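You operate a simulated robot arm through the tools that you are given. There is no shell and no other tool.

The job below is to be done with a simulated two-armed robot. You get a single attempt, and the scene is never put back.

Task
Band the wide purple cradle's middle tube onto the two in the band tensioner.
Fine: lay it on top of them, press FEED, crank till the tension dial is in green, push the seal lever, crank back to the start.

It is judged by the outcome, as a careful person would: the job done as asked, and still so three seconds after it is handed in. It fails if anything else is knocked over, pushed out of place, dropped, spilled or broken. Lids that push on must go on centred and level and be pressed home; caps that screw on are set level and turned clockwise until they are tight.

Robot
Two 7-joint arms with fingered hands on one trunk that stands fixed in place. Base frame: the origin is at the foot of the trunk, x ahead of it, y to its left, z up. Units: mm, rad, N and s.
The left shoulder is at [70, 139, 1108], the right one opposite. With the tool pointing down near the work surface each hand reaches from about 440 to 840 mm from the base axis, measured 20 degrees to its own side. Payload 3.9 kg a hand.
The TCP of each hand is the grasp point between the finger pads, 29 mm short of the fingertips. In the tool frame z runs along the fingers and y along their closing line. The gripper opens to 100 mm; its body begins 34 mm behind the TCP. The gripper is a hand of 5 fingers: y runs from the thumb to the fingers, the wrist lies at [-15, -105, -177] in the tool frame, and closing takes about 1.5 s.
Orientation is told as [roll, pitch, yaw] about the base's x, y, z axes, in that order, counted from this pose: with the fingers straight down and the wrist toward the robot, the tool's x, y and z point along [0, 1, 0], [1, 0, 0] and [0, 0, -1] of the base frame.

Tools
- The arms move only by the tool step_arm. It takes "left_motion", "right_motion" or both (then of equal length, played together; a hand with none holds still); each is a list of rows, each a list of 6 numbers: the shift along the tool's x, y, z in mm, then the turn, a rotation vector about the tool's x, y, z in rad. In form: [[x, y, z, rx, ry, rz], ...]. A call has 1 to 20 rows; each row shifts and turns the commanded pose from where the row before left it, along the tool's axes as they then stand. "left_gripper" and "right_gripper" are, for a hand that has rows, the gripper command, from -1 (fully open) to 1 (shut), values between in proportion, set as the call begins (left out, the last holds). A row lasts 0.2 s, in which the tool goes at most 50 mm and 0.15 rad; a call with a longer step from one row to the next is refused whole, and so is a gripper value outside its range. Where a pose cannot be reached the arm comes as near as it can. A force on the tool above 40 N (or 10 N above the force at the start of the call, whichever is more), or a blocked arm, ends the call early, and 0.2 s more pass. Each finger travels about 153 mm/s and halts on what it meets, pressing with about 21 N; the grip force reading is that of the motor and also rises with nothing between the fingers. The clock runs only during rows and for 0.2 s after the last one: add rows that do not move to give the fingers time. The reply holds the time, the measured pose of the TCP, the force on the tool along the base axes, the opening and the grip force, in the units named above and with some noise, with the torque about the TCP (base axes, N m) and any sound that the robot's microphone picked up.
- Cameras (640 x 400 px; columns grow to the right, rows downward): "scene" is now at [148.1, -5.7, 1457.1]; the picture's right is [-0.10, -0.99, 0.00], its down [-0.23, 0.02, -0.97] and it looks along [0.97, -0.10, -0.24] (base axes); focal length 214 px, centre (320, 200). "left" rides on the left gripper at [-66, -86, -121] in its tool frame; the picture's right is [-0.76, -0.31, 0.58], its down [0.59, -0.70, 0.40] and it looks along [0.28, 0.64, 0.71] (tool axes); focal length 247 px, centre (320, 200). "right" rides on the right gripper at [66, -86, -121] in its tool frame; the picture's right is [-0.76, 0.31, -0.58], its down [-0.59, -0.70, 0.40] and it looks along [-0.28, 0.64, 0.71] (tool axes); focal length 247 px, centre (320, 200).
- snapshot(camera): a new picture of that camera. No time passes.
- move_column(by): slides the trunk up (or, below 0, down) by that many mm; the arms and the scene camera ride with it, the base frame stays. It gives what a move gives, with no picture.
- finger_targets(index, middle, ring, little, thumb_bend, thumb_turn, hand): sets how far each is bent, from 0 (flat) to 1 (curled in); at 0.3 the hand is open as for a grip, at 0.7 the pads meet at the TCP. One left out holds its place. A second passes; each finger stops where it meets its share of the squeeze, and holds until it gets a number again. A gripper value or a shape takes the hand back. It gives what a move gives, with no picture; readings hold the bend of each and the force on index, middle, ring, little, thumb and palm. thumb_turn goes from beside the hand (0) to across from the fingers (1), as for a grip.
- set_grasp(shape, hand): the hand has 5 fingers and takes this shape, open, in about a second: jaw (thumb against the fingers, like two jaws); tri (thumb and two fingers); tip (a fingertip pinch); poke (one finger out to press); point (the index stretched); flat (the hand flat); cup (the hand cupped); fist (a fist). The gripper value then closes the fingers along that shape, each until it touches; the sizes above hold for jaw. It gives what a move gives, with no picture.
- head_to(pan, tilt): turns the head with the scene camera to pan (to the left, within 1.501 rad either way) and tilt (down, from -0.506 to 1.204), counted from straight ahead of the robot. It gives what a move gives.
- measure_at(camera, pixels): for up to 12 pixels [column, row] of the newest picture of that camera ("zoom" is the newest enlarged one), the place [x, y, z] in the base frame of the surface seen there, good to about 2 mm, but the place of the scene camera against the robot may be out by one fixed shift of up to 12 mm in any direction. No time passes.
- enlarge(camera, box): a new picture of the part [left, top, right, bottom] of that camera's present view, enlarged. No time passes.
- sign_off(): hands the job in; it is judged then, once.

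Open the grippers and draw the arms clear of the work before you hand the job in, unless the task says otherwise.

The tools are called after "Emit:" as name(argument=value, ...) on one line, values as JSON. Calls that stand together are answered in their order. step_arm: Moves the arms, as the interface text tells. Its arguments: {"type":"object","properties":{"left_motion":{"type":"array"},"left_gripper":{"type":"number"},"right_motion":{"type":"array"},"right_gripper":{"type":"number"}},"required":[]} The other tools are called the same way: move_column (by) moves the trunk up or down; set_grasp (shape, hand) gives the hand a shape; finger_targets (index, middle, ring, little, thumb_bend, thumb_turn, hand) moves the fingers one by one; head_to (pan, tilt) turns the head that bears the scene camera; snapshot (camera) takes a picture; measure_at (camera, pixels) gives the place of the surface under pixels of a picture; enlarge (camera, box) takes an enlarged picture of a part of a camera's view; sign_off () hands the job in.

At the start:

```text
time: 0.0
left_tcp_pos: [344.6, 124.3, 1459.5]
left_tcp_rot: [-0.001, -0.001, -0.101]
left_wrist_force: [-1.2, 0.6, 0.5]
left_moment: [0.02, 0.0, -0.02]
left_gripper_width: 99.9
left_gripper_force: 0.0
left_shape: jaw
left_bend: [0.3, 0.3, 0.3, 0.3, 0.3, 0.98]
left_finger forces: [0.0, 0.0, 0.1, 0.0, 0.0, 0.0]
right_tcp_pos: [422.4, -259.0, 1435.6]
right_tcp_rot: [0.0, 0.001, -0.099]
right_wrist_force: [-0.2, -0.1, 0.0]
right_moment: [-0.01, 0.0, -0.01]
right_gripper_width: 99.7
right_gripper_force: 0.2
right_shape: jaw
right_bend: [0.3, 0.3, 0.3, 0.3, 0.3, 0.98]
right_finger forces: [0.1, 0.0, 0.0, 0.0, 0.0, 0.0]
trunk travel left (down, up): [-750.0, 90.0]
head pan, tilt (commanded): [-0.103, 0.237]
```

scene: 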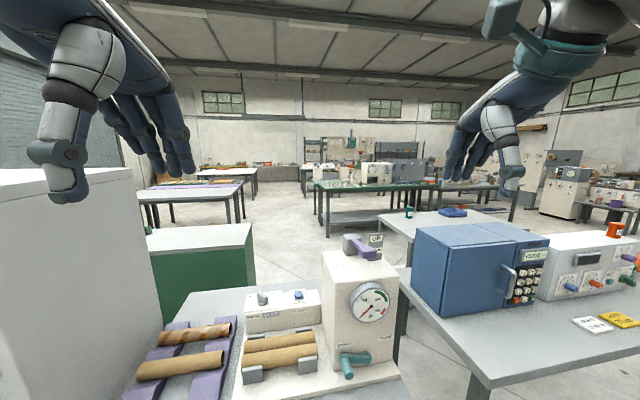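
right: 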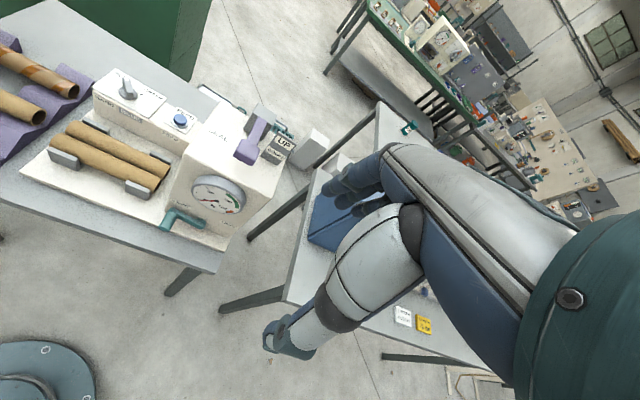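
left: 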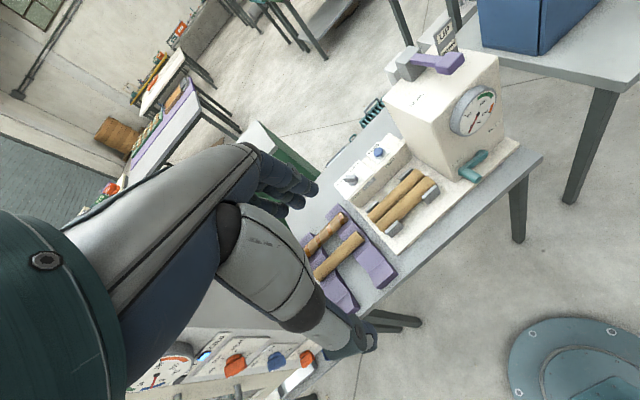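

I start by looking down toward the tensioner and purple cradle (scene approx. columns 130–400, rows 240–400) for a better view.

Emit:
head_to(pan=0.1, tilt=0.75)

```text
time: 0.9
left_tcp_pos: [345.5, 123.6, 1458.9]
left_tcp_rot: [0.0, -0.001, -0.101]
left_wrist_force: [0.0, -0.1, -0.3]
left_moment: [0.0, 0.0, 0.0]
left_gripper_width: 99.6
left_gripper_force: 0.1
left_shape: jaw
left_bend: [0.3, 0.3, 0.3, 0.3, 0.3, 0.98]
left_finger forces: [0.0, 0.0, 0.0, 0.0, 0.1, 0.0]
right_tcp_pos: [422.9, -258.8, 1435.7]
right_tcp_rot: [-0.001, 0.0, -0.101]
right_wrist_force: [-0.2, 0.6, -0.2]
right_moment: [-0.04, 0.02, 0.01]
right_gripper_width: 99.7
right_gripper_force: 0.1
right_shape: jaw
right_bend: [0.3, 0.3, 0.3, 0.3, 0.3, 0.98]
right_finger forces: [0.0, 0.0, 0.0, 0.1, 0.0, 0.1]
trunk travel left (down, up): [-750.0, 90.0]
head pan, tilt (commanded): [0.099, 0.75]
```

The head has turned; I take a new scene picture.

Emit:
snapshot(camera="scene")

```text
taken
```

scene: 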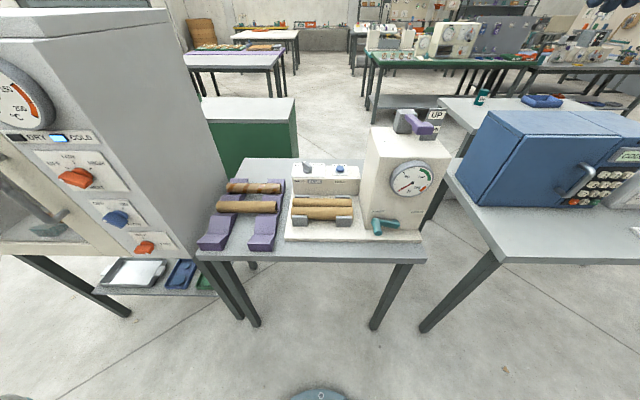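

The cradle with tubes is at about (240,210) and the tensioner at (360,190). I enlarge both regions to see details.

Emit:
enlarge(camera="scene", box=[190, 100, 460, 270])

Emit:
enlarge(camera="scene", box=[190, 160, 310, 260])

Emit:
enlarge(camera="scene", box=[280, 100, 460, 250])

```text
2.35 times, centred on (325, 185) of scene
```

zoom: 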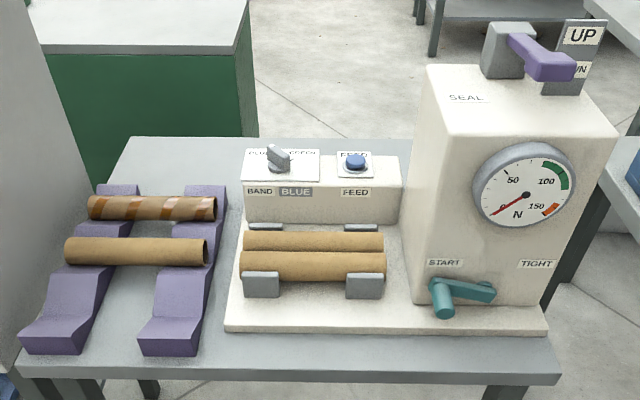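

```text
4.00 times, centred on (250, 210) of scene
```

zoom: 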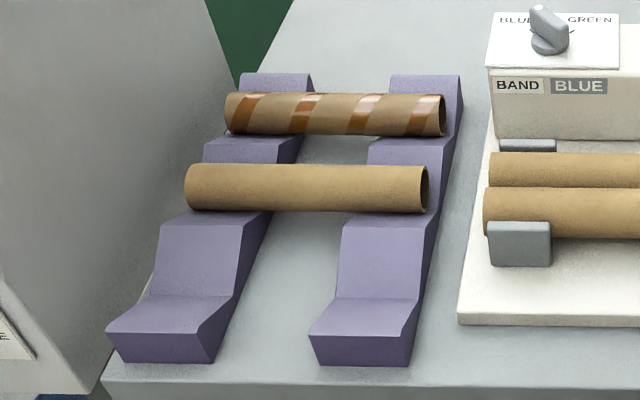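

```text
2.67 times, centred on (370, 175) of scene
```

zoom: 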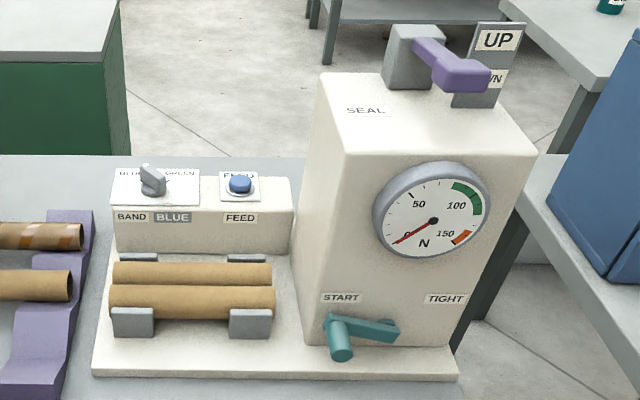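

I measure key points of the tensioner in the last zoom: tubes, holders, FEED button, crank, lever, dial.

Emit:
measure_at(camera="zoom", pixels=[[115, 272], [268, 272], [112, 298], [272, 300], [240, 183], [341, 345], [382, 330], [470, 78], [425, 52], [150, 180], [135, 318], [250, 318]])

Emit:
snapshot(camera="left")

Emit:
snapshot(camera="right")

```text
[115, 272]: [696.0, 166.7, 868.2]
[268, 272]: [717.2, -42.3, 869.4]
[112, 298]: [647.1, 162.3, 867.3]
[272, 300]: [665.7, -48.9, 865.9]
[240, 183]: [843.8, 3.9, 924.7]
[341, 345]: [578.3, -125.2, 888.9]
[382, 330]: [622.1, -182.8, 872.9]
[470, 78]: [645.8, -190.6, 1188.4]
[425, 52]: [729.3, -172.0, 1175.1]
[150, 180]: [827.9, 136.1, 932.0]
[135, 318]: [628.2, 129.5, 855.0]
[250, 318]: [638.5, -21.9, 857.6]
```

```text
taken
```

left: 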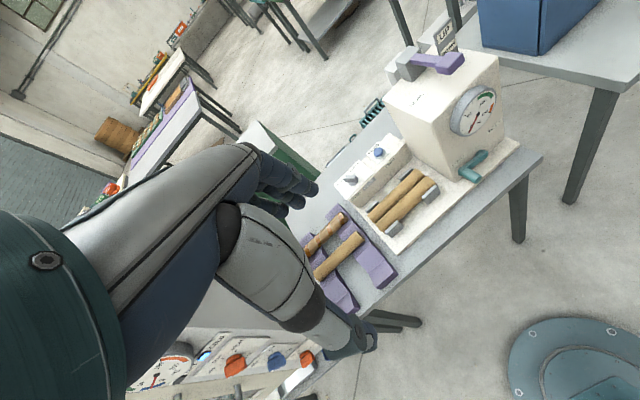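

```text
taken
```

right: 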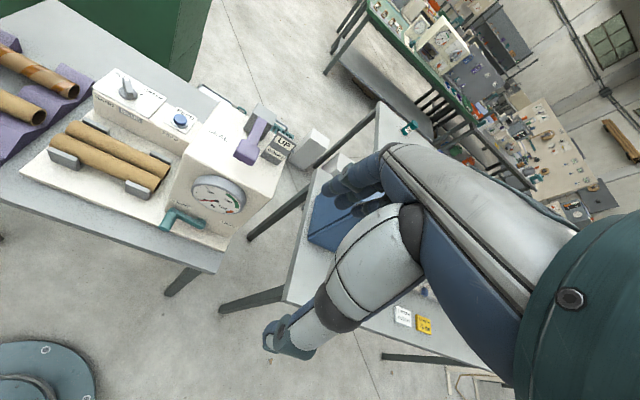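

Lower tubes are about 210 mm long with tops near z≈868. I now measure the cradle's tubes and rails from the earlier zoom's region.

Emit:
enlarge(camera="scene", box=[190, 160, 310, 260])

Emit:
measure_at(camera="zoom", pixels=[[190, 170], [422, 172], [200, 188], [410, 190], [300, 168], [300, 188], [300, 207], [300, 240], [245, 250], [480, 300], [200, 250], [385, 262]])

Emit:
measure_at(camera="left", pixels=[[340, 256], [321, 268], [357, 240], [402, 197], [380, 216], [424, 178], [410, 205], [378, 153], [474, 160], [450, 62], [404, 66], [350, 180]])

Emit:
measure_at(camera="right", pixels=[[112, 155], [60, 140], [160, 175], [75, 133], [160, 155], [180, 120], [180, 218], [205, 226], [248, 148], [257, 115], [20, 105], [40, 117]])

```text
4.00 times, centred on (250, 210) of scene
```

zoom: 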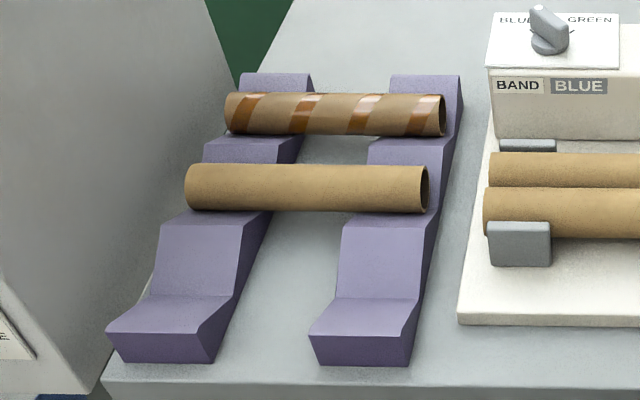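

```text
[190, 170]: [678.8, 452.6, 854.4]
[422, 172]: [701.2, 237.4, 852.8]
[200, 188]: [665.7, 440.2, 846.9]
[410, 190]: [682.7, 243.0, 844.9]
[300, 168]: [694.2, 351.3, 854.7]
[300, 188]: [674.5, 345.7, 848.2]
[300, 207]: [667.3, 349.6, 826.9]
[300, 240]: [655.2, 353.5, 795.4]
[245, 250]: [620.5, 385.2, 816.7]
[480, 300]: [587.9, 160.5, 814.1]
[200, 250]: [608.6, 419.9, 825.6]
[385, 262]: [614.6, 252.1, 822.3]
```

```text
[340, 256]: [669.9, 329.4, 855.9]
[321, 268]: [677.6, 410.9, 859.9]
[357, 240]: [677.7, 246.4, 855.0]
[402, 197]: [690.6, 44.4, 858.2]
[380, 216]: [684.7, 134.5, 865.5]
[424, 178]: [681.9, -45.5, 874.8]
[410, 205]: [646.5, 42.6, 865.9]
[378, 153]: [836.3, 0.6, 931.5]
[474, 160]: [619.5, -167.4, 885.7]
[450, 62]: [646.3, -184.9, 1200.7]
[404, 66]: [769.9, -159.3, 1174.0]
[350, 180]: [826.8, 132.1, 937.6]
```

```text
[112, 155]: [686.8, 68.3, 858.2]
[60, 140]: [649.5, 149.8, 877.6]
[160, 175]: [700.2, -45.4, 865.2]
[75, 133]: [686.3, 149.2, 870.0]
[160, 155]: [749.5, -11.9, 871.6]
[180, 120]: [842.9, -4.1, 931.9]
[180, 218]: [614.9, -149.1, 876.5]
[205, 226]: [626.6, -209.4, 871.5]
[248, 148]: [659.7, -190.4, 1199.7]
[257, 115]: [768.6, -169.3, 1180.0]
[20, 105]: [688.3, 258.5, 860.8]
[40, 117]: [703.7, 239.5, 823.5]
```

Scene readings sit about (+4,+5,−7) off the wrist cameras' ones. The tall machine on the left (scene columns 0–230) is near the tube's left end, so I measure its side and the rail profile.

Emit:
measure_at(camera="scene", pixels=[[200, 120], [170, 30], [225, 175], [180, 240], [215, 220], [130, 200], [90, 20], [175, 200]])

Emit:
measure_at(camera="zoom", pixels=[[400, 85], [400, 130], [390, 146], [395, 160], [390, 218], [380, 230], [380, 290], [370, 305], [360, 330], [270, 85], [240, 145], [205, 218]])

```text
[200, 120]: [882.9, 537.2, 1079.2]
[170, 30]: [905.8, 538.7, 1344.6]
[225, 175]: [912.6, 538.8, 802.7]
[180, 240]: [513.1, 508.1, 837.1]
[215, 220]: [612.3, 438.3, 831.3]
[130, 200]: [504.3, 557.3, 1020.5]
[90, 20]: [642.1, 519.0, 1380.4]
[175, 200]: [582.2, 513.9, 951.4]
```

```text
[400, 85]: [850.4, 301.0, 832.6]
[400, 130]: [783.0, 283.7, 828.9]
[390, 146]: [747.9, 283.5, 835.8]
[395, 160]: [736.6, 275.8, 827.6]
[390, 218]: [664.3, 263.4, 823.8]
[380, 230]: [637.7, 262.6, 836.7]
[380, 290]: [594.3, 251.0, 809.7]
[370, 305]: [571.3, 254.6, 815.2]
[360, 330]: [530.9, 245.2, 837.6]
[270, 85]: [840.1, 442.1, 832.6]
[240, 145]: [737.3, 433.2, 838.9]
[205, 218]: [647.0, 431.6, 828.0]
```

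The rail is a flat comb with three seats near x≈583, 688 and 790; the plain tube is in the middle one (front seat empty). I open the hand and bring the left hand above it with yaw 0.1, well clear of the tall machine at y>505.

Emit:
step_arm(left_motion=[[0, 0, 0, 0, 0, -0.1], [0, 0, 0, 0, 0, -0.1], [13.5, 19.65, 29.2, 0, 0, 0], [13.5, 19.65, 29.2, 0, 0, 0], [13.5, 19.65, 29.2, 0, 0, 0], [13.5, 19.65, 29.2, 0, 0, 0], [13.5, 19.65, 29.2, 0, 0, 0], [13.5, 19.65, 29.2, 0, 0, 0], [13.5, 19.65, 29.2, 0, 0, 0], [13.5, 19.65, 29.2, 0, 0, 0], [13.5, 19.65, 29.2, 0, 0, 0], [13.5, 19.65, 29.2, 0, 0, 0], [13.5, 19.65, 29.2, 0, 0, 0], [13.5, 19.65, 29.2, 0, 0, 0]], left_gripper=-1)

Emit:
snapshot(camera="left")

Emit:
snapshot(camera="scene")

```text
time: 3.9
left_tcp_pos: [566.6, 309.1, 1108.4]
left_tcp_rot: [0.002, 0.0, 0.099]
left_wrist_force: [-0.6, 0.6, -0.5]
left_moment: [0.0, 0.02, 0.02]
left_gripper_width: 99.9
left_gripper_force: 0.1
left_shape: jaw
left_bend: [0.3, 0.3, 0.3, 0.3, 0.3, 0.98]
left_finger forces: [0.0, 0.0, 0.1, 0.0, 0.0, 0.0]
right_tcp_pos: [424.0, -259.1, 1435.4]
right_tcp_rot: [0.001, 0.001, -0.1]
right_wrist_force: [0.6, 0.3, -0.2]
right_moment: [-0.01, 0.02, -0.01]
right_gripper_width: 99.8
right_gripper_force: 0.0
right_shape: jaw
right_bend: [0.3, 0.3, 0.3, 0.3, 0.3, 0.98]
right_finger forces: [0.0, 0.1, 0.0, 0.0, 0.0, 0.0]
trunk travel left (down, up): [-750.0, 90.0]
head pan, tilt (commanded): [0.099, 0.75]
```

```text
taken
```

left: 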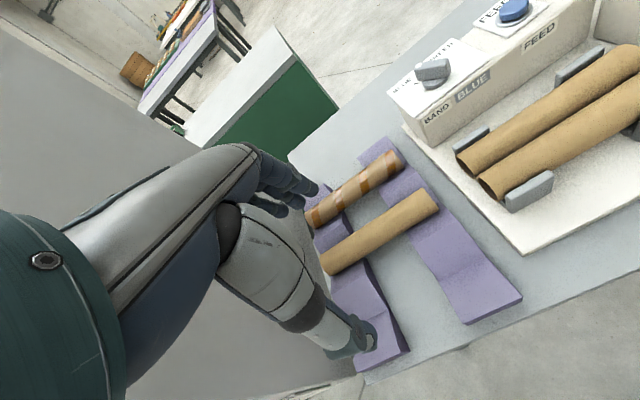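

```text
taken
```

scene: 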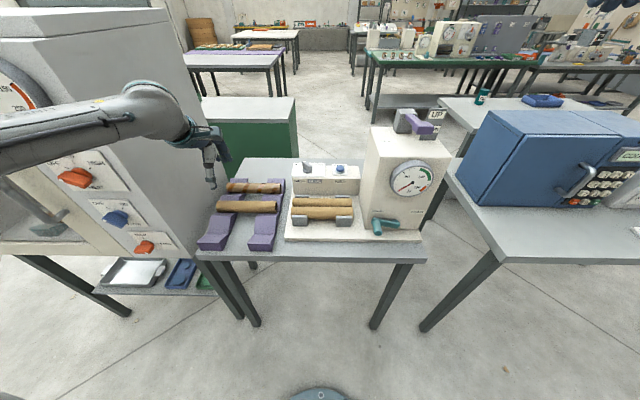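

The reading lags the command (566 vs. 600), so I let the arm settle with still rows and look again.

Emit:
step_arm(left_motion=[[0, 0, 0, 0, 0, 0], [0, 0, 0, 0, 0, 0], [0, 0, 0, 0, 0, 0]])

Emit:
snapshot(camera="left")

```text
time: 4.7
left_tcp_pos: [564.6, 308.4, 1108.4]
left_tcp_rot: [0.001, 0.0, 0.1]
left_wrist_force: [-0.9, 0.4, 0.5]
left_moment: [0.01, 0.02, -0.01]
left_gripper_width: 99.6
left_gripper_force: 0.1
left_shape: jaw
left_bend: [0.3, 0.3, 0.3, 0.3, 0.3, 0.98]
left_finger forces: [0.0, 0.0, 0.0, 0.1, 0.0, 0.0]
right_tcp_pos: [422.2, -259.5, 1436.3]
right_tcp_rot: [-0.001, 0.0, -0.099]
right_wrist_force: [0.1, -0.3, -0.3]
right_moment: [0.0, 0.03, 0.0]
right_gripper_width: 99.8
right_gripper_force: 0.1
right_shape: jaw
right_bend: [0.3, 0.3, 0.3, 0.3, 0.3, 0.98]
right_finger forces: [0.0, 0.0, 0.0, 0.1, 0.0, 0.0]
trunk travel left (down, up): [-750.0, 90.0]
head pan, tilt (commanded): [0.099, 0.75]
```

```text
taken
```

left: 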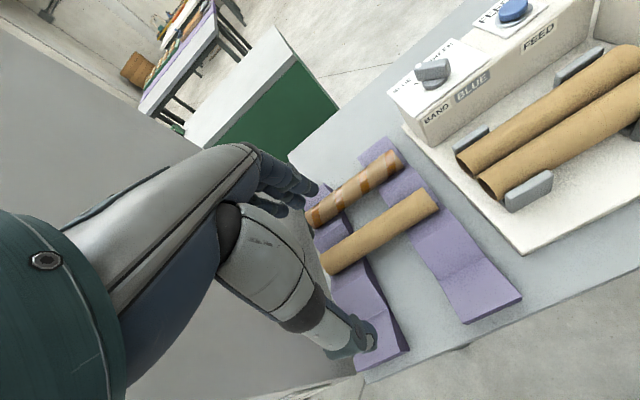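

That was just 12 moving rows, so the pose is right as commanded. I measure the tubes with the wrist camera: the plain tube's ends at (330,265)/(432,203), and the tensioner tubes.

Emit:
measure_at(camera="left", pixels=[[395, 208], [408, 215], [420, 222], [428, 197], [437, 205], [330, 262], [340, 252], [360, 255], [380, 232], [400, 190], [418, 240], [405, 227]])

Emit:
measure_at(camera="left", pixels=[[463, 153], [480, 150], [484, 178], [520, 160], [540, 118], [560, 137], [550, 150], [530, 180], [475, 138], [515, 12], [432, 70], [455, 215]])

Emit:
enlarge(camera="left", box=[300, 120, 520, 340])

```text
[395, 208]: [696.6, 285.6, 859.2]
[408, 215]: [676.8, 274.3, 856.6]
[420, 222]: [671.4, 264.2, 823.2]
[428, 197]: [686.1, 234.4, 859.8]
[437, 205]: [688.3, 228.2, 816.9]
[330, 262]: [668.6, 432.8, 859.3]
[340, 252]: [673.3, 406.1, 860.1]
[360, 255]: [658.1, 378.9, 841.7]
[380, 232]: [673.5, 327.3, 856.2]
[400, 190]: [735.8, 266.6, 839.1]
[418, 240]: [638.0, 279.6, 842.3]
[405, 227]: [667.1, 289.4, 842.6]
```

```text
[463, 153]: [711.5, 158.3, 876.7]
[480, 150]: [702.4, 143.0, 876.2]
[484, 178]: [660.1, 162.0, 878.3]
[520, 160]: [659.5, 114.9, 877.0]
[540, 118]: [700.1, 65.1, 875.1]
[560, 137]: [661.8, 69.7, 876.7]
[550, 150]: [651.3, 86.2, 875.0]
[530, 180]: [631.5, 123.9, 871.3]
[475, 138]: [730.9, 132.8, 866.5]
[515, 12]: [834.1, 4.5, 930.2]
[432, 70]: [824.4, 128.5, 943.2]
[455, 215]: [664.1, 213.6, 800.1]
```

```text
1.82 times, centred on (410, 230) of left
```

zoom: 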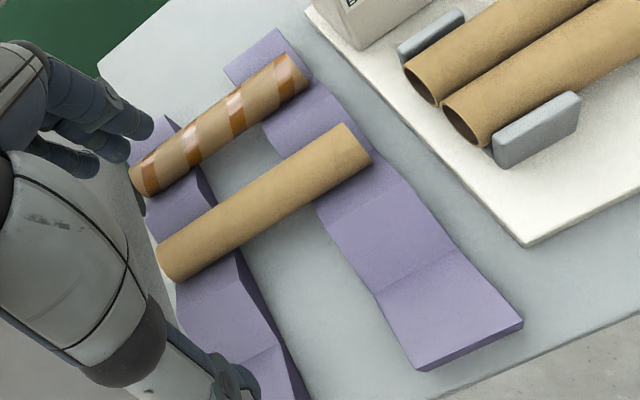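

Plain tube: axis along yaw≈0.1, centre ≈(684,340,839), diameter ≈44; the gap between rails is only about 70 mm. I try the "tri" shape on the left hand here in free air to see whether it fits that gap.

Emit:
set_grasp(shape="tri", hand="left")

Emit:
snapshot(camera="left")

Emit:
enlarge(camera="scene", box=[120, 70, 270, 200])

```text
time: 5.6
left_tcp_pos: [564.3, 309.2, 1110.1]
left_tcp_rot: [-0.001, -0.001, 0.1]
left_wrist_force: [-0.2, 0.4, 0.3]
left_moment: [0.02, 0.01, 0.0]
left_gripper_width: 99.6
left_gripper_force: 0.0
left_shape: tri
left_bend: [0.3, 0.3, 0.99, 0.99, 0.3, 0.98]
left_finger forces: [0.0, 0.0, 0.0, 0.0, 0.0, 0.0]
right_tcp_pos: [423.6, -259.3, 1435.2]
right_tcp_rot: [0.001, 0.0, -0.1]
right_wrist_force: [0.5, 0.1, -1.1]
right_moment: [0.03, 0.02, 0.0]
right_gripper_width: 99.8
right_gripper_force: 0.1
right_shape: jaw
right_bend: [0.3, 0.3, 0.3, 0.3, 0.3, 0.98]
right_finger forces: [0.0, 0.0, 0.1, 0.0, 0.1, 0.1]
trunk travel left (down, up): [-750.0, 90.0]
head pan, tilt (commanded): [0.099, 0.75]
```

```text
taken
```

left: 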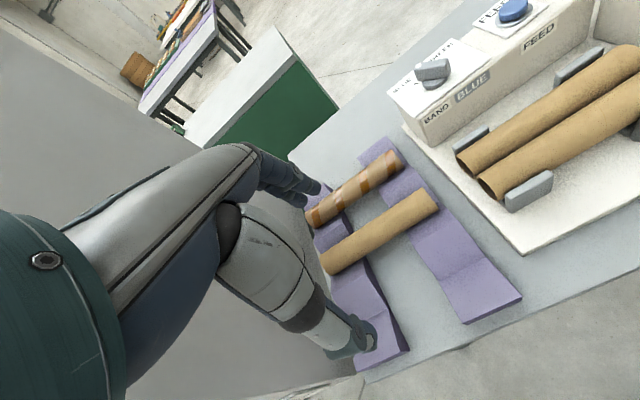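

```text
3.08 times, centred on (195, 135) of scene
```

zoom: 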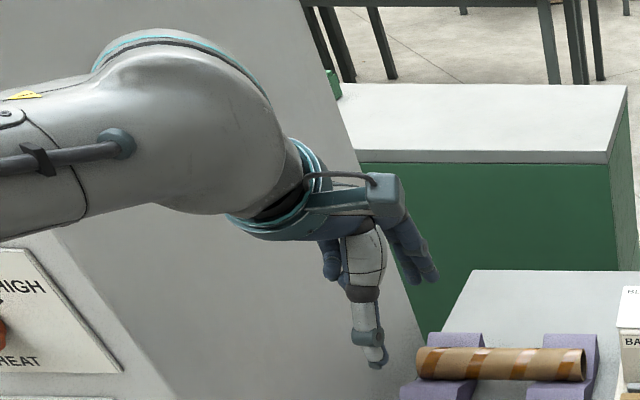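

In tri, index and middle (right side) oppose the thumb with ring and little folded. I measure finger and thumb tips with the wrist camera.

Emit:
measure_at(camera="left", pixels=[[316, 187], [301, 204], [290, 175], [276, 190], [371, 342], [340, 338], [357, 318], [300, 305], [290, 270]])

Emit:
enlarge(camera="left", box=[220, 120, 420, 380])

```text
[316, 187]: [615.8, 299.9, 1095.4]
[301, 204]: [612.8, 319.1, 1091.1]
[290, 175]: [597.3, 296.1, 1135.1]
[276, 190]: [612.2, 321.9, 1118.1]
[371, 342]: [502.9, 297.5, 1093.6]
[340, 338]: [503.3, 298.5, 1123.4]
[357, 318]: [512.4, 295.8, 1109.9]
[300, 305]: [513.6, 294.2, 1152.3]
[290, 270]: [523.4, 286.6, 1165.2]
```

```text
1.54 times, centred on (320, 250) of left
```

zoom: 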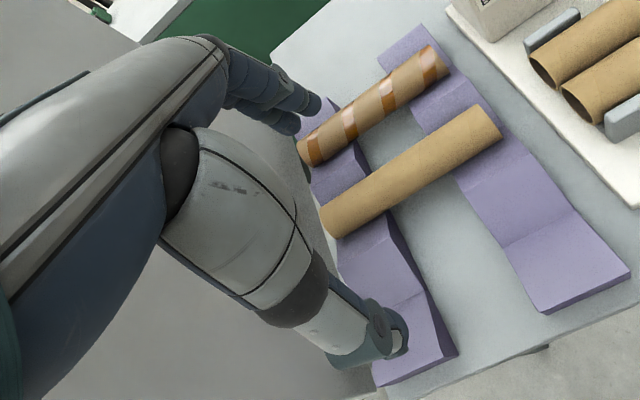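

Index/middle straddle the TCP by about ±18 mm along the tube, which fits the 70 mm gap. I check how low the folded ring/little fingers hang, using a fresh enlarged scene view.

Emit:
enlarge(camera="scene", box=[180, 110, 240, 200])

Emit:
measure_at(camera="scene", pixels=[[196, 152], [197, 159], [199, 161], [217, 160], [220, 160], [209, 178], [212, 187], [205, 145], [194, 150]])

```text
4.44 times, centred on (210, 155) of scene
```

zoom: 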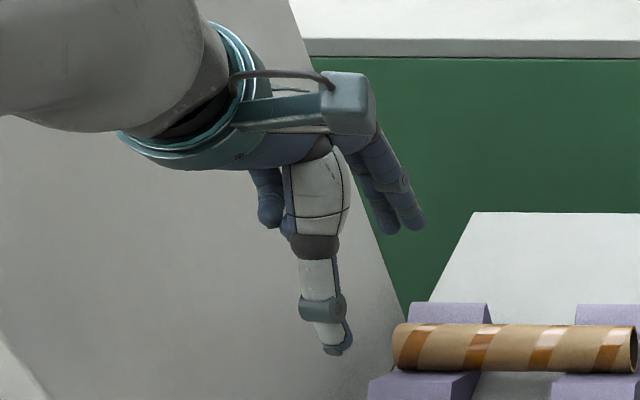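

```text
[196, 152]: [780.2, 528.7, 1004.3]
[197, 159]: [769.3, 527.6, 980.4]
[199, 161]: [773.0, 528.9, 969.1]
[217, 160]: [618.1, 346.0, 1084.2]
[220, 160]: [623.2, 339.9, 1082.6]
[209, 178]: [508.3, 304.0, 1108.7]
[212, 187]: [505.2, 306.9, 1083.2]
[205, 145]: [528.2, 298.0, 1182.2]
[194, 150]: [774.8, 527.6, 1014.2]
```

I measure from the enlarged picture directly, on the fingertips (390,228)/(415,222), the folded finger (268,220) and thumb tip (338,350).

Emit:
measure_at(camera="zoom", pixels=[[268, 190], [268, 222], [288, 225], [388, 225], [413, 222], [375, 160], [338, 350], [320, 300], [320, 170], [348, 90]])

```text
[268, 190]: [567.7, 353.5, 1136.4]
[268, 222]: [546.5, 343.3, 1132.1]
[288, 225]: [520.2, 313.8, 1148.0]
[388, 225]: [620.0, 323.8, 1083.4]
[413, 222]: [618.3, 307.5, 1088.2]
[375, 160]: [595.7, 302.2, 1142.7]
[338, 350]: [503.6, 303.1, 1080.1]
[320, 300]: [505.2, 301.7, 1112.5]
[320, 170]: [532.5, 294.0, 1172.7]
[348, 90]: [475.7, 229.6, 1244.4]
```

The folded finger bottoms out ~29 mm above the TCP, so it clears the tube. I move to above the tube (TCP target ≈(685,334,950)), still open in tri.

Emit:
step_arm(left_motion=[[2.5, 24.5, 32, 0, 0, 0], [2.5, 24.5, 32, 0, 0, 0], [2.6, 24.5, 32, 0, 0, 0], [2.6, 24.6, 32, 0, 0, 0], [2.5, 24.6, 32, 0, 0, 0], [0, 0, 0, 0, 0, 0]])

Emit:
snapshot(camera="left")

Emit:
enlarge(camera="scene", box=[160, 110, 320, 260])

```text
time: 7.0
left_tcp_pos: [682.2, 334.1, 948.7]
left_tcp_rot: [0.0, -0.002, 0.098]
left_wrist_force: [1.1, -0.1, -0.7]
left_moment: [0.01, -0.03, -0.03]
left_gripper_width: 99.7
left_gripper_force: 0.0
left_shape: tri
left_bend: [0.3, 0.3, 0.99, 0.99, 0.3, 0.98]
left_finger forces: [0.1, 0.1, 0.1, 0.0, 0.0, 0.0]
right_tcp_pos: [421.7, -260.2, 1436.6]
right_tcp_rot: [0.0, -0.003, -0.098]
right_wrist_force: [-0.1, 0.0, 0.4]
right_moment: [0.02, 0.0, -0.03]
right_gripper_width: 99.6
right_gripper_force: 0.2
right_shape: jaw
right_bend: [0.3, 0.3, 0.3, 0.3, 0.3, 0.98]
right_finger forces: [0.0, 0.0, 0.0, 0.1, 0.1, 0.1]
trunk travel left (down, up): [-750.0, 90.0]
head pan, tilt (commanded): [0.099, 0.75]
```

```text
taken
```

left: 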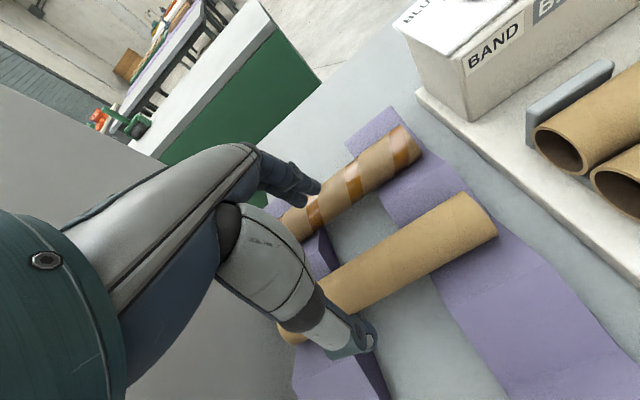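

```text
2.67 times, centred on (240, 185) of scene
```

zoom: 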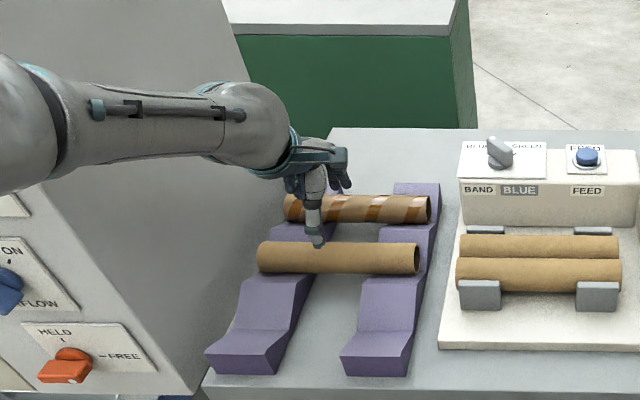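

The hand is over the tube. I re-measure the tube from this closer wrist view before going down.

Emit:
measure_at(camera="left", pixels=[[400, 225], [415, 245], [430, 260], [465, 197], [480, 220], [490, 235], [380, 260], [395, 280], [360, 290], [440, 200], [350, 260], [478, 195]])

Emit:
measure_at(camera="left", pixels=[[545, 122], [560, 105], [600, 90], [605, 170], [625, 155], [575, 90], [340, 245], [440, 260], [446, 275], [395, 195], [496, 222], [310, 300]])

```text
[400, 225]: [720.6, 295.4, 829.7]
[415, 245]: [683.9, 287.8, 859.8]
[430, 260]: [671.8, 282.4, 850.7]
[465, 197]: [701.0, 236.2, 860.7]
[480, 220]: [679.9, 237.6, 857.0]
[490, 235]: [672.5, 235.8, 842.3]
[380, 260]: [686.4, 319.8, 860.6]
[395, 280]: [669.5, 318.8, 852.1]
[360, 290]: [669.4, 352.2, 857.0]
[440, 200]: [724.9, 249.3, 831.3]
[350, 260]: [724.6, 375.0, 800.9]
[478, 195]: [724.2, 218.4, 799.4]
```

```text
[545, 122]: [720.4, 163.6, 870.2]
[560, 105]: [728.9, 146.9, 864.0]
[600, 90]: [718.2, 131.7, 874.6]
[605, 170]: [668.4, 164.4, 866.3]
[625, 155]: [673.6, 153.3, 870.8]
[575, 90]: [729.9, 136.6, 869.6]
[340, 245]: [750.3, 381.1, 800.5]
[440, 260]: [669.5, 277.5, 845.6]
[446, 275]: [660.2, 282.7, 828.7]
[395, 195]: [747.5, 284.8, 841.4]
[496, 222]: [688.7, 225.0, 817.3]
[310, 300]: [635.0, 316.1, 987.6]
```

The tube's axis is at u≈715.3 (0.995x+0.1y), z≈839, r≈22.5; the TCP is at u≈712. I go down 94.5 mm with a +3 mm correction, fingers still open.

Emit:
step_arm(left_motion=[[0, 3, 25, 0, 0, 0], [0, 0, 25, 0, 0, 0], [0, 0, 20, 0, 0, 0], [0, 0, 14, 0, 0, 0], [0, 0, 10.5, 0, 0, 0], [0, 0, 0, 0, 0, 0]])

Emit:
snapshot(camera="left")

Emit:
enlarge(camera="scene", box=[190, 140, 310, 240])

```text
time: 8.4
left_tcp_pos: [687.7, 334.1, 852.8]
left_tcp_rot: [-0.001, 0.0, 0.1]
left_wrist_force: [0.1, 0.3, 0.5]
left_moment: [0.03, 0.01, 0.0]
left_gripper_width: 99.9
left_gripper_force: 0.0
left_shape: tri
left_bend: [0.3, 0.3, 0.99, 0.99, 0.3, 0.98]
left_finger forces: [0.0, 0.0, 0.0, 0.1, 0.0, 0.0]
right_tcp_pos: [422.2, -258.6, 1435.3]
right_tcp_rot: [0.0, -0.001, -0.098]
right_wrist_force: [0.0, -0.2, -1.2]
right_moment: [0.0, -0.01, 0.0]
right_gripper_width: 99.8
right_gripper_force: 0.1
right_shape: jaw
right_bend: [0.3, 0.3, 0.3, 0.3, 0.3, 0.98]
right_finger forces: [0.1, 0.0, 0.0, 0.0, 0.1, 0.0]
trunk travel left (down, up): [-750.0, 90.0]
head pan, tilt (commanded): [0.099, 0.75]
```

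```text
taken
```

left: 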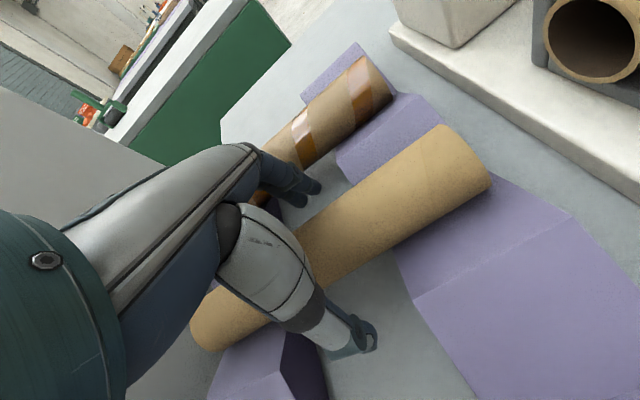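

```text
4.00 times, centred on (250, 190) of scene
```

zoom: 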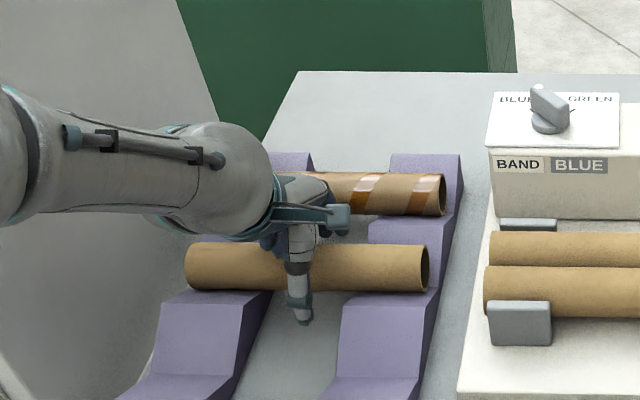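

The fingers straddle the tube inside the rail gap with no contact. I close the tri grip on it with still rows for time.

Emit:
step_arm(left_motion=[[0, 0, 0, 0, 0, 0], [0, 0, 0, 0, 0, 0], [0, 0, 0, 0, 0, 0], [0, 0, 0, 0, 0, 0], [0, 0, 0, 0, 0, 0], [0, 0, 0, 0, 0, 0], [0, 0, 0, 0, 0, 0], [0, 0, 0, 0, 0, 0]], left_gripper=0.7)

Emit:
snapshot(camera="left")

Emit:
enlarge(camera="scene", box=[190, 140, 310, 240])

```text
time: 10.2
left_tcp_pos: [686.4, 334.6, 853.2]
left_tcp_rot: [0.001, 0.0, 0.099]
left_wrist_force: [-0.1, -0.4, -0.1]
left_moment: [0.05, 0.0, 0.05]
left_gripper_width: 38.1
left_gripper_force: 21.0
left_shape: tri
left_bend: [0.46, 0.49, 1.0, 1.0, 0.4, 1.0]
left_finger forces: [9.7, 8.8, 0.0, 0.0, 17.8, 0.1]
right_tcp_pos: [422.2, -259.0, 1434.9]
right_tcp_rot: [0.002, 0.0, -0.101]
right_wrist_force: [-1.1, 0.4, 0.3]
right_moment: [0.02, 0.02, -0.01]
right_gripper_width: 99.7
right_gripper_force: 0.0
right_shape: jaw
right_bend: [0.3, 0.3, 0.3, 0.3, 0.3, 0.98]
right_finger forces: [0.0, 0.0, 0.1, 0.0, 0.0, 0.1]
trunk travel left (down, up): [-750.0, 90.0]
head pan, tilt (commanded): [0.099, 0.75]
```

```text
taken
```

left: 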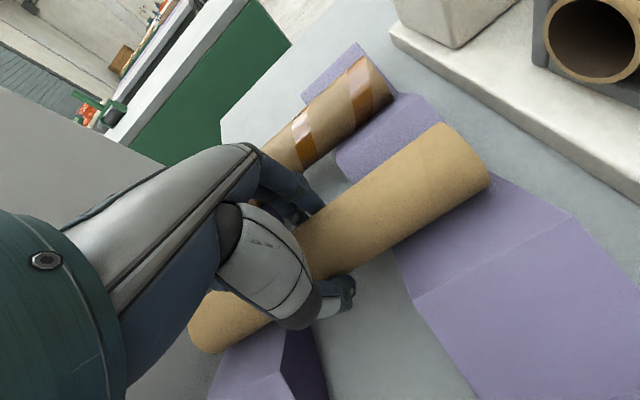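

```text
4.00 times, centred on (250, 190) of scene
```

zoom: 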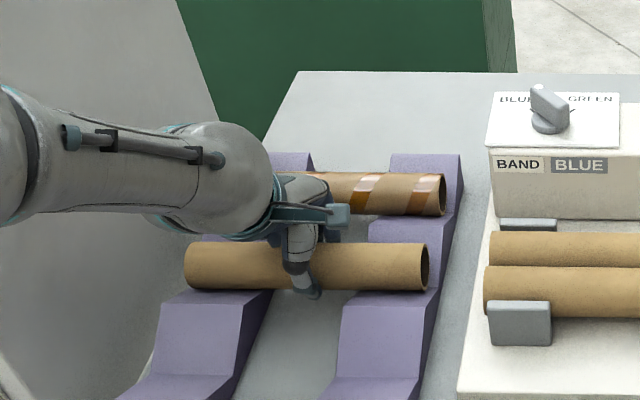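

The tube is gripped (index 9.7, middle 8.8, thumb 17.8 N, width 38). I lift it gently and check.

Emit:
step_arm(left_motion=[[0, 0, -8, 0, 0, 0], [0, 0, -14, 0, 0, 0], [0, 0, -20, 0, 0, 0], [0, 0, -24, 0, 0, 0], [0, 0, -24, 0, 0, 0], [0, 0, -20, 0, 0, 0], [0, 0, 0, 0, 0, 0], [0, 0, 0, 0, 0, 0]])

Emit:
snapshot(camera="left")

Emit:
snapshot(camera="scene")

```text
time: 12.0
left_tcp_pos: [686.1, 334.2, 963.9]
left_tcp_rot: [0.0, 0.002, 0.098]
left_wrist_force: [0.0, 0.0, -0.1]
left_moment: [-0.04, 0.01, 0.0]
left_gripper_width: 38.2
left_gripper_force: 20.9
left_shape: tri
left_bend: [0.46, 0.49, 1.0, 1.0, 0.4, 1.0]
left_finger forces: [9.6, 8.8, 0.0, 0.0, 17.9, 0.0]
right_tcp_pos: [422.7, -259.4, 1436.0]
right_tcp_rot: [0.001, 0.0, -0.099]
right_wrist_force: [-0.2, 0.4, 0.3]
right_moment: [-0.03, 0.01, -0.05]
right_gripper_width: 99.6
right_gripper_force: 0.1
right_shape: jaw
right_bend: [0.3, 0.3, 0.3, 0.3, 0.3, 0.98]
right_finger forces: [0.0, 0.0, 0.0, 0.0, 0.0, 0.1]
trunk travel left (down, up): [-750.0, 90.0]
head pan, tilt (commanded): [0.099, 0.75]
```

```text
taken
```

left: 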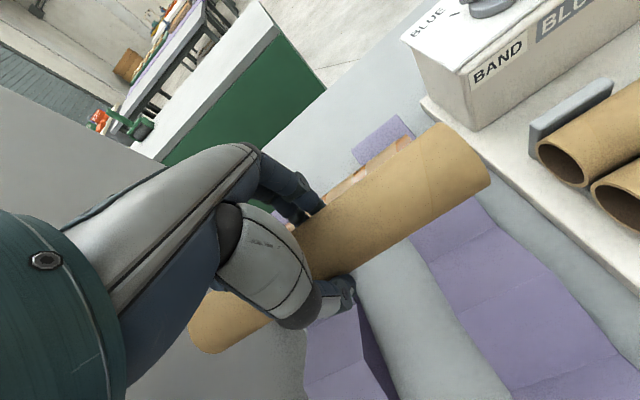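

```text
taken
```

scene: 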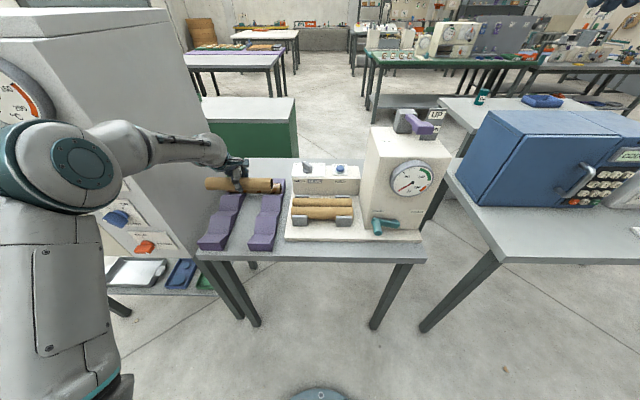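

Tube is securely held and level. I measure its position in the hand, to find the axis offset from the TCP.

Emit:
measure_at(camera="left", pixels=[[380, 190], [395, 210], [410, 230], [440, 130], [460, 155], [480, 180], [488, 187], [345, 215], [360, 240], [375, 252], [425, 222], [418, 150]])

Emit:
measure_at(camera="left", pixels=[[552, 145], [570, 120], [600, 105], [620, 140], [600, 183], [633, 165], [635, 200], [560, 118], [530, 110], [500, 180], [520, 130], [630, 90]])

```text
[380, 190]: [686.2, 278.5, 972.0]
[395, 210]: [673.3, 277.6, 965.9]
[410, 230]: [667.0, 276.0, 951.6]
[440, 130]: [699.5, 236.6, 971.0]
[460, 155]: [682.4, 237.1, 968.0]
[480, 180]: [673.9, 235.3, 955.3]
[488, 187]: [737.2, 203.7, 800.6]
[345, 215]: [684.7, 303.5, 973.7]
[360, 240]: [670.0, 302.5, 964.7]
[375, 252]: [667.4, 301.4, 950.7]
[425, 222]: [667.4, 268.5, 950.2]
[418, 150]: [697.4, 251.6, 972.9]
```

```text
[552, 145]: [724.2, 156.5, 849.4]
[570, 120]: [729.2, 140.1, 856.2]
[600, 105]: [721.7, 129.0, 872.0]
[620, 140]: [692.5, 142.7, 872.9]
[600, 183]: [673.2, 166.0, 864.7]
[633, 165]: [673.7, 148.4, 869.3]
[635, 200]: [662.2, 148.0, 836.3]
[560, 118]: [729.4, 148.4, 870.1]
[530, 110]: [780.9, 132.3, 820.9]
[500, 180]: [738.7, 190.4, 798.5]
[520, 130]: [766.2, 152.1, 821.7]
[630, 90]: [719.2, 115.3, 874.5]
```

Tube axis is centred in the grip, about 13 mm below the TCP. I measure both ends of the held tube and the ends of the tensioner tubes for lengthwise alignment.

Emit:
enlarge(camera="scene", box=[190, 140, 370, 260])

Emit:
measure_at(camera="left", pixels=[[195, 322], [205, 335], [215, 345], [192, 335], [470, 140], [476, 150], [483, 162], [488, 172], [544, 150], [596, 190]])

```text
3.33 times, centred on (280, 200) of scene
```

zoom: 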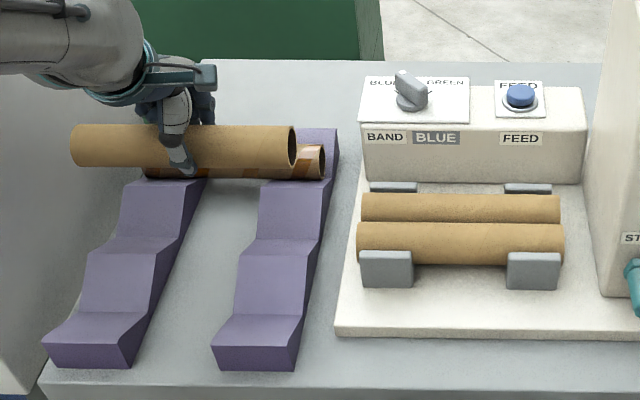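

```text
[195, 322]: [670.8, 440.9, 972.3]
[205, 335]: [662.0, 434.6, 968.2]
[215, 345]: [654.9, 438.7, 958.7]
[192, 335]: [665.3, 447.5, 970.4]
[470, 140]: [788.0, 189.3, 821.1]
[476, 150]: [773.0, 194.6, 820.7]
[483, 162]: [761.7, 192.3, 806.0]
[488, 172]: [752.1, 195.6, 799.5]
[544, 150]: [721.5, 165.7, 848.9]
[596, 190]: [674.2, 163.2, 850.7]
```

I measure tube ends in the enlarged scene view: held tube at (74,145)/(288,148), lower tubes at (360,240)/(562,243) and (364,208)/(558,208).

Emit:
measure_at(camera="zoom", pixels=[[75, 145], [288, 148], [293, 135], [361, 238], [561, 242], [365, 208], [557, 208], [460, 200], [460, 235], [385, 255], [535, 258], [460, 300]])

```text
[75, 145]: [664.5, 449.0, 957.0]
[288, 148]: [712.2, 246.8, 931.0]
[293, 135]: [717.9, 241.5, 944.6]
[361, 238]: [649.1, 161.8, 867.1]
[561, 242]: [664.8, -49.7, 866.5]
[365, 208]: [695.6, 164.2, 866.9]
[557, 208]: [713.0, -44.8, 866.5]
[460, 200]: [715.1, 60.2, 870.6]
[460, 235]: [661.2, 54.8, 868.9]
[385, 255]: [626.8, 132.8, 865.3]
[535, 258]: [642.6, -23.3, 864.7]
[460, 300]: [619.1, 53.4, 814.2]
```

I check how far the fingertips hang below the TCP now, by measuring the thumb tip at (350,285) and its surroundings.

Emit:
enlarge(camera="left", box=[240, 160, 400, 340])

Emit:
measure_at(camera="left", pixels=[[350, 280], [354, 285], [350, 295], [345, 305], [335, 285], [338, 306], [322, 200], [318, 193], [310, 190]])

Emit:
enlarge(camera="scene", box=[205, 140, 285, 210])

```text
2.22 times, centred on (320, 250) of left
```

zoom: 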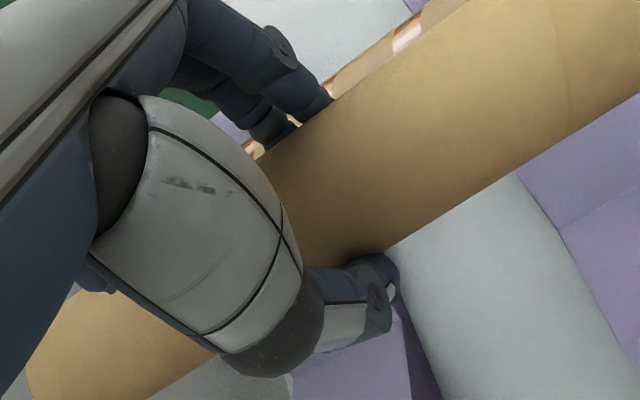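

```text
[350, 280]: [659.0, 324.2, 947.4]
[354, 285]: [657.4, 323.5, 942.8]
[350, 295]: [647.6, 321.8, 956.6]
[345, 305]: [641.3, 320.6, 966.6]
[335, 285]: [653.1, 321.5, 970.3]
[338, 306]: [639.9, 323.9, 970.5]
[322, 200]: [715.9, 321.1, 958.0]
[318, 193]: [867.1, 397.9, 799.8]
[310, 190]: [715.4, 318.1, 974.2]
```

```text
5.71 times, centred on (245, 175) of scene
```

zoom: 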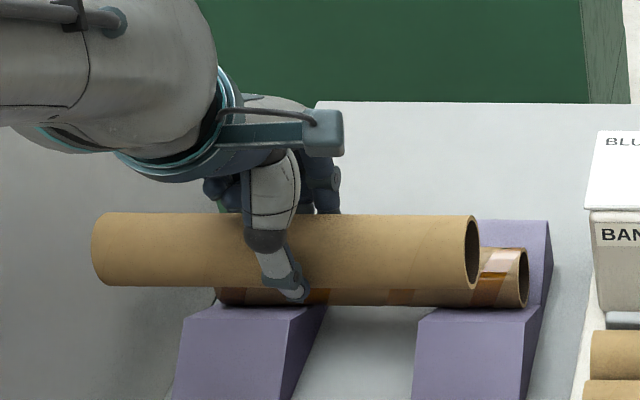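

Tube is level, axis ~14 mm below the TCP. I carry it to over the tensioner pair (move −282.6 along tool x, −24 along tool y) at this safe height.

Emit:
step_arm(left_motion=[[-15, -1, -5, 0, 0, 0], [-30, -3, -5, 0, 0, 0], [-35, -3, 0, 0, 0, 0], [-35, -3, 0, 0, 0, 0], [-35, -3, 0, 0, 0, 0], [-35, -3, 0, 0, 0, 0], [-35, -3, 0, 0, 0, 0], [-32, -3, 0, 0, 0, 0], [-20, -2, 0, 0, 0, 0], [-10.6, 0, 0, 0, 0, 0], [0, 0, 0, 0, 0, 0], [0, 0, 0, 0, 0, 0]])

Emit:
snapshot(camera="left")

Emit:
enlarge(camera="scene", box=[250, 110, 430, 250])

```text
time: 14.6
left_tcp_pos: [693.6, 60.8, 976.4]
left_tcp_rot: [-0.026, 0.005, 0.123]
left_wrist_force: [0.4, -0.1, -0.2]
left_moment: [-0.03, 0.03, -0.02]
left_gripper_width: 38.2
left_gripper_force: 21.1
left_shape: tri
left_bend: [0.46, 0.5, 1.0, 1.0, 0.4, 1.0]
left_finger forces: [9.4, 8.8, 0.0, 0.1, 18.0, 0.0]
right_tcp_pos: [422.2, -259.0, 1435.0]
right_tcp_rot: [0.002, 0.002, -0.099]
right_wrist_force: [-0.6, 0.0, 0.4]
right_moment: [0.0, 0.01, -0.02]
right_gripper_width: 99.7
right_gripper_force: 0.1
right_shape: jaw
right_bend: [0.3, 0.3, 0.3, 0.3, 0.3, 0.98]
right_finger forces: [0.1, 0.1, 0.0, 0.0, 0.0, 0.0]
trunk travel left (down, up): [-750.0, 90.0]
head pan, tilt (commanded): [0.099, 0.75]
```

```text
taken
```

left: 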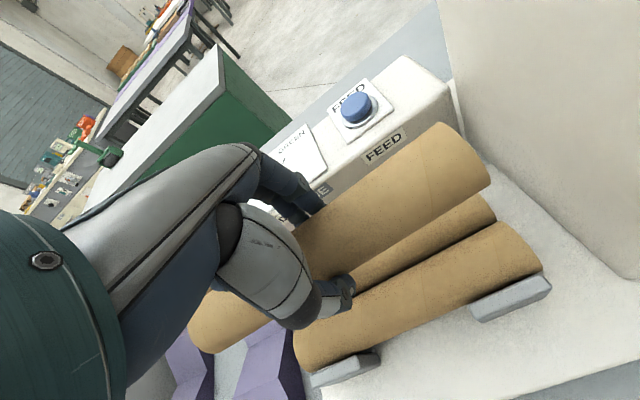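

```text
2.86 times, centred on (340, 180) of scene
```

zoom: 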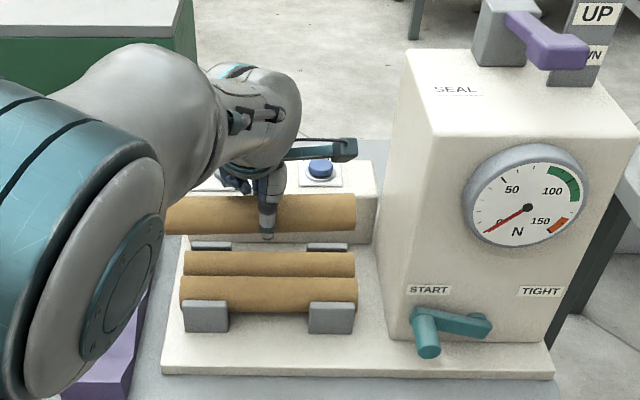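

The measured pose is off by ~10 mm in y with small tilts, so the arm may be near a joint limit. I wait a few still rows to see whether it converges.

Emit:
step_arm(left_motion=[[0, 0, 0, 0, 0, 0], [0, 0, 0, 0, 0, 0], [0, 0, 0, 0, 0, 0], [0, 0, 0, 0, 0, 0]])

Emit:
snapshot(camera="scene")

```text
time: 15.6
left_tcp_pos: [691.7, 61.5, 973.9]
left_tcp_rot: [-0.023, 0.004, 0.124]
left_wrist_force: [-0.5, -0.5, -1.3]
left_moment: [-0.01, -0.01, -0.02]
left_gripper_width: 38.4
left_gripper_force: 21.2
left_shape: tri
left_bend: [0.46, 0.5, 1.0, 1.0, 0.4, 1.0]
left_finger forces: [9.5, 8.8, 0.0, 0.0, 17.9, 0.0]
right_tcp_pos: [422.6, -258.9, 1436.1]
right_tcp_rot: [0.0, -0.001, -0.101]
right_wrist_force: [0.3, -0.5, 0.2]
right_moment: [0.01, -0.02, -0.04]
right_gripper_width: 99.8
right_gripper_force: 0.0
right_shape: jaw
right_bend: [0.3, 0.3, 0.3, 0.3, 0.3, 0.98]
right_finger forces: [0.1, 0.0, 0.1, 0.0, 0.1, 0.0]
trunk travel left (down, up): [-750.0, 90.0]
head pan, tilt (commanded): [0.099, 0.75]
```

```text
taken
```

scene: 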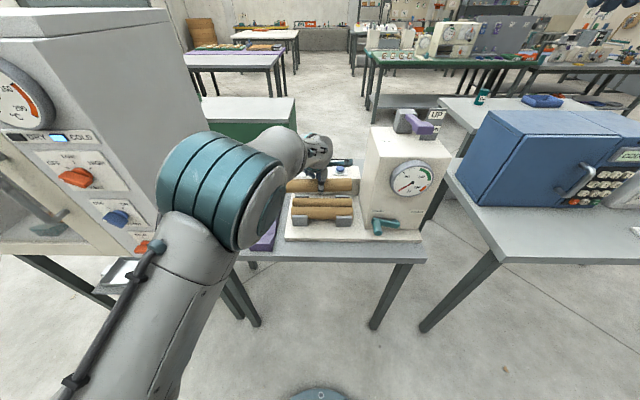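

The arm stays short. I measure where the elbow is to understand the arm posture.

Emit:
measure_at(camera="scene", pixels=[[200, 180], [250, 200], [210, 230], [140, 320], [100, 380], [270, 150], [310, 150], [320, 165], [160, 250]])

```text
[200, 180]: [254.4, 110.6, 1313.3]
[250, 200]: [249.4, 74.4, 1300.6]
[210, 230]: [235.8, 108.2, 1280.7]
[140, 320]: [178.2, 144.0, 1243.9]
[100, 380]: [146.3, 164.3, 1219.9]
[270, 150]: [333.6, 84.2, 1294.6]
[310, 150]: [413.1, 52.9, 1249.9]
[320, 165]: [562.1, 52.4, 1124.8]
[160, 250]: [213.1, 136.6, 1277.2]
```

The elbow is up at (250,110,1290) with the wrist probably at a sideways limit. I test a lower relative pose: raise the trunk 60 mm, then lower the hand by the same, staying well above the lower tubes.

Emit:
move_column(by=60)

```text
time: 16.6
left_tcp_pos: [692.2, 61.2, 1033.9]
left_tcp_rot: [-0.021, 0.007, 0.123]
left_wrist_force: [0.4, 0.1, -1.1]
left_moment: [0.02, 0.05, 0.0]
left_gripper_width: 38.4
left_gripper_force: 20.9
left_shape: tri
left_bend: [0.46, 0.5, 1.0, 1.0, 0.4, 1.0]
left_finger forces: [9.5, 8.8, 0.0, 0.1, 17.8, 0.0]
right_tcp_pos: [423.1, -259.5, 1494.7]
right_tcp_rot: [0.001, 0.001, -0.099]
right_wrist_force: [0.0, 0.9, 0.8]
right_moment: [-0.01, 0.03, 0.0]
right_gripper_width: 99.7
right_gripper_force: 0.0
right_shape: jaw
right_bend: [0.3, 0.3, 0.3, 0.3, 0.3, 0.98]
right_finger forces: [0.1, 0.1, 0.0, 0.1, 0.0, 0.0]
trunk travel left (down, up): [-810.0, 30.0]
head pan, tilt (commanded): [0.099, 0.75]
```

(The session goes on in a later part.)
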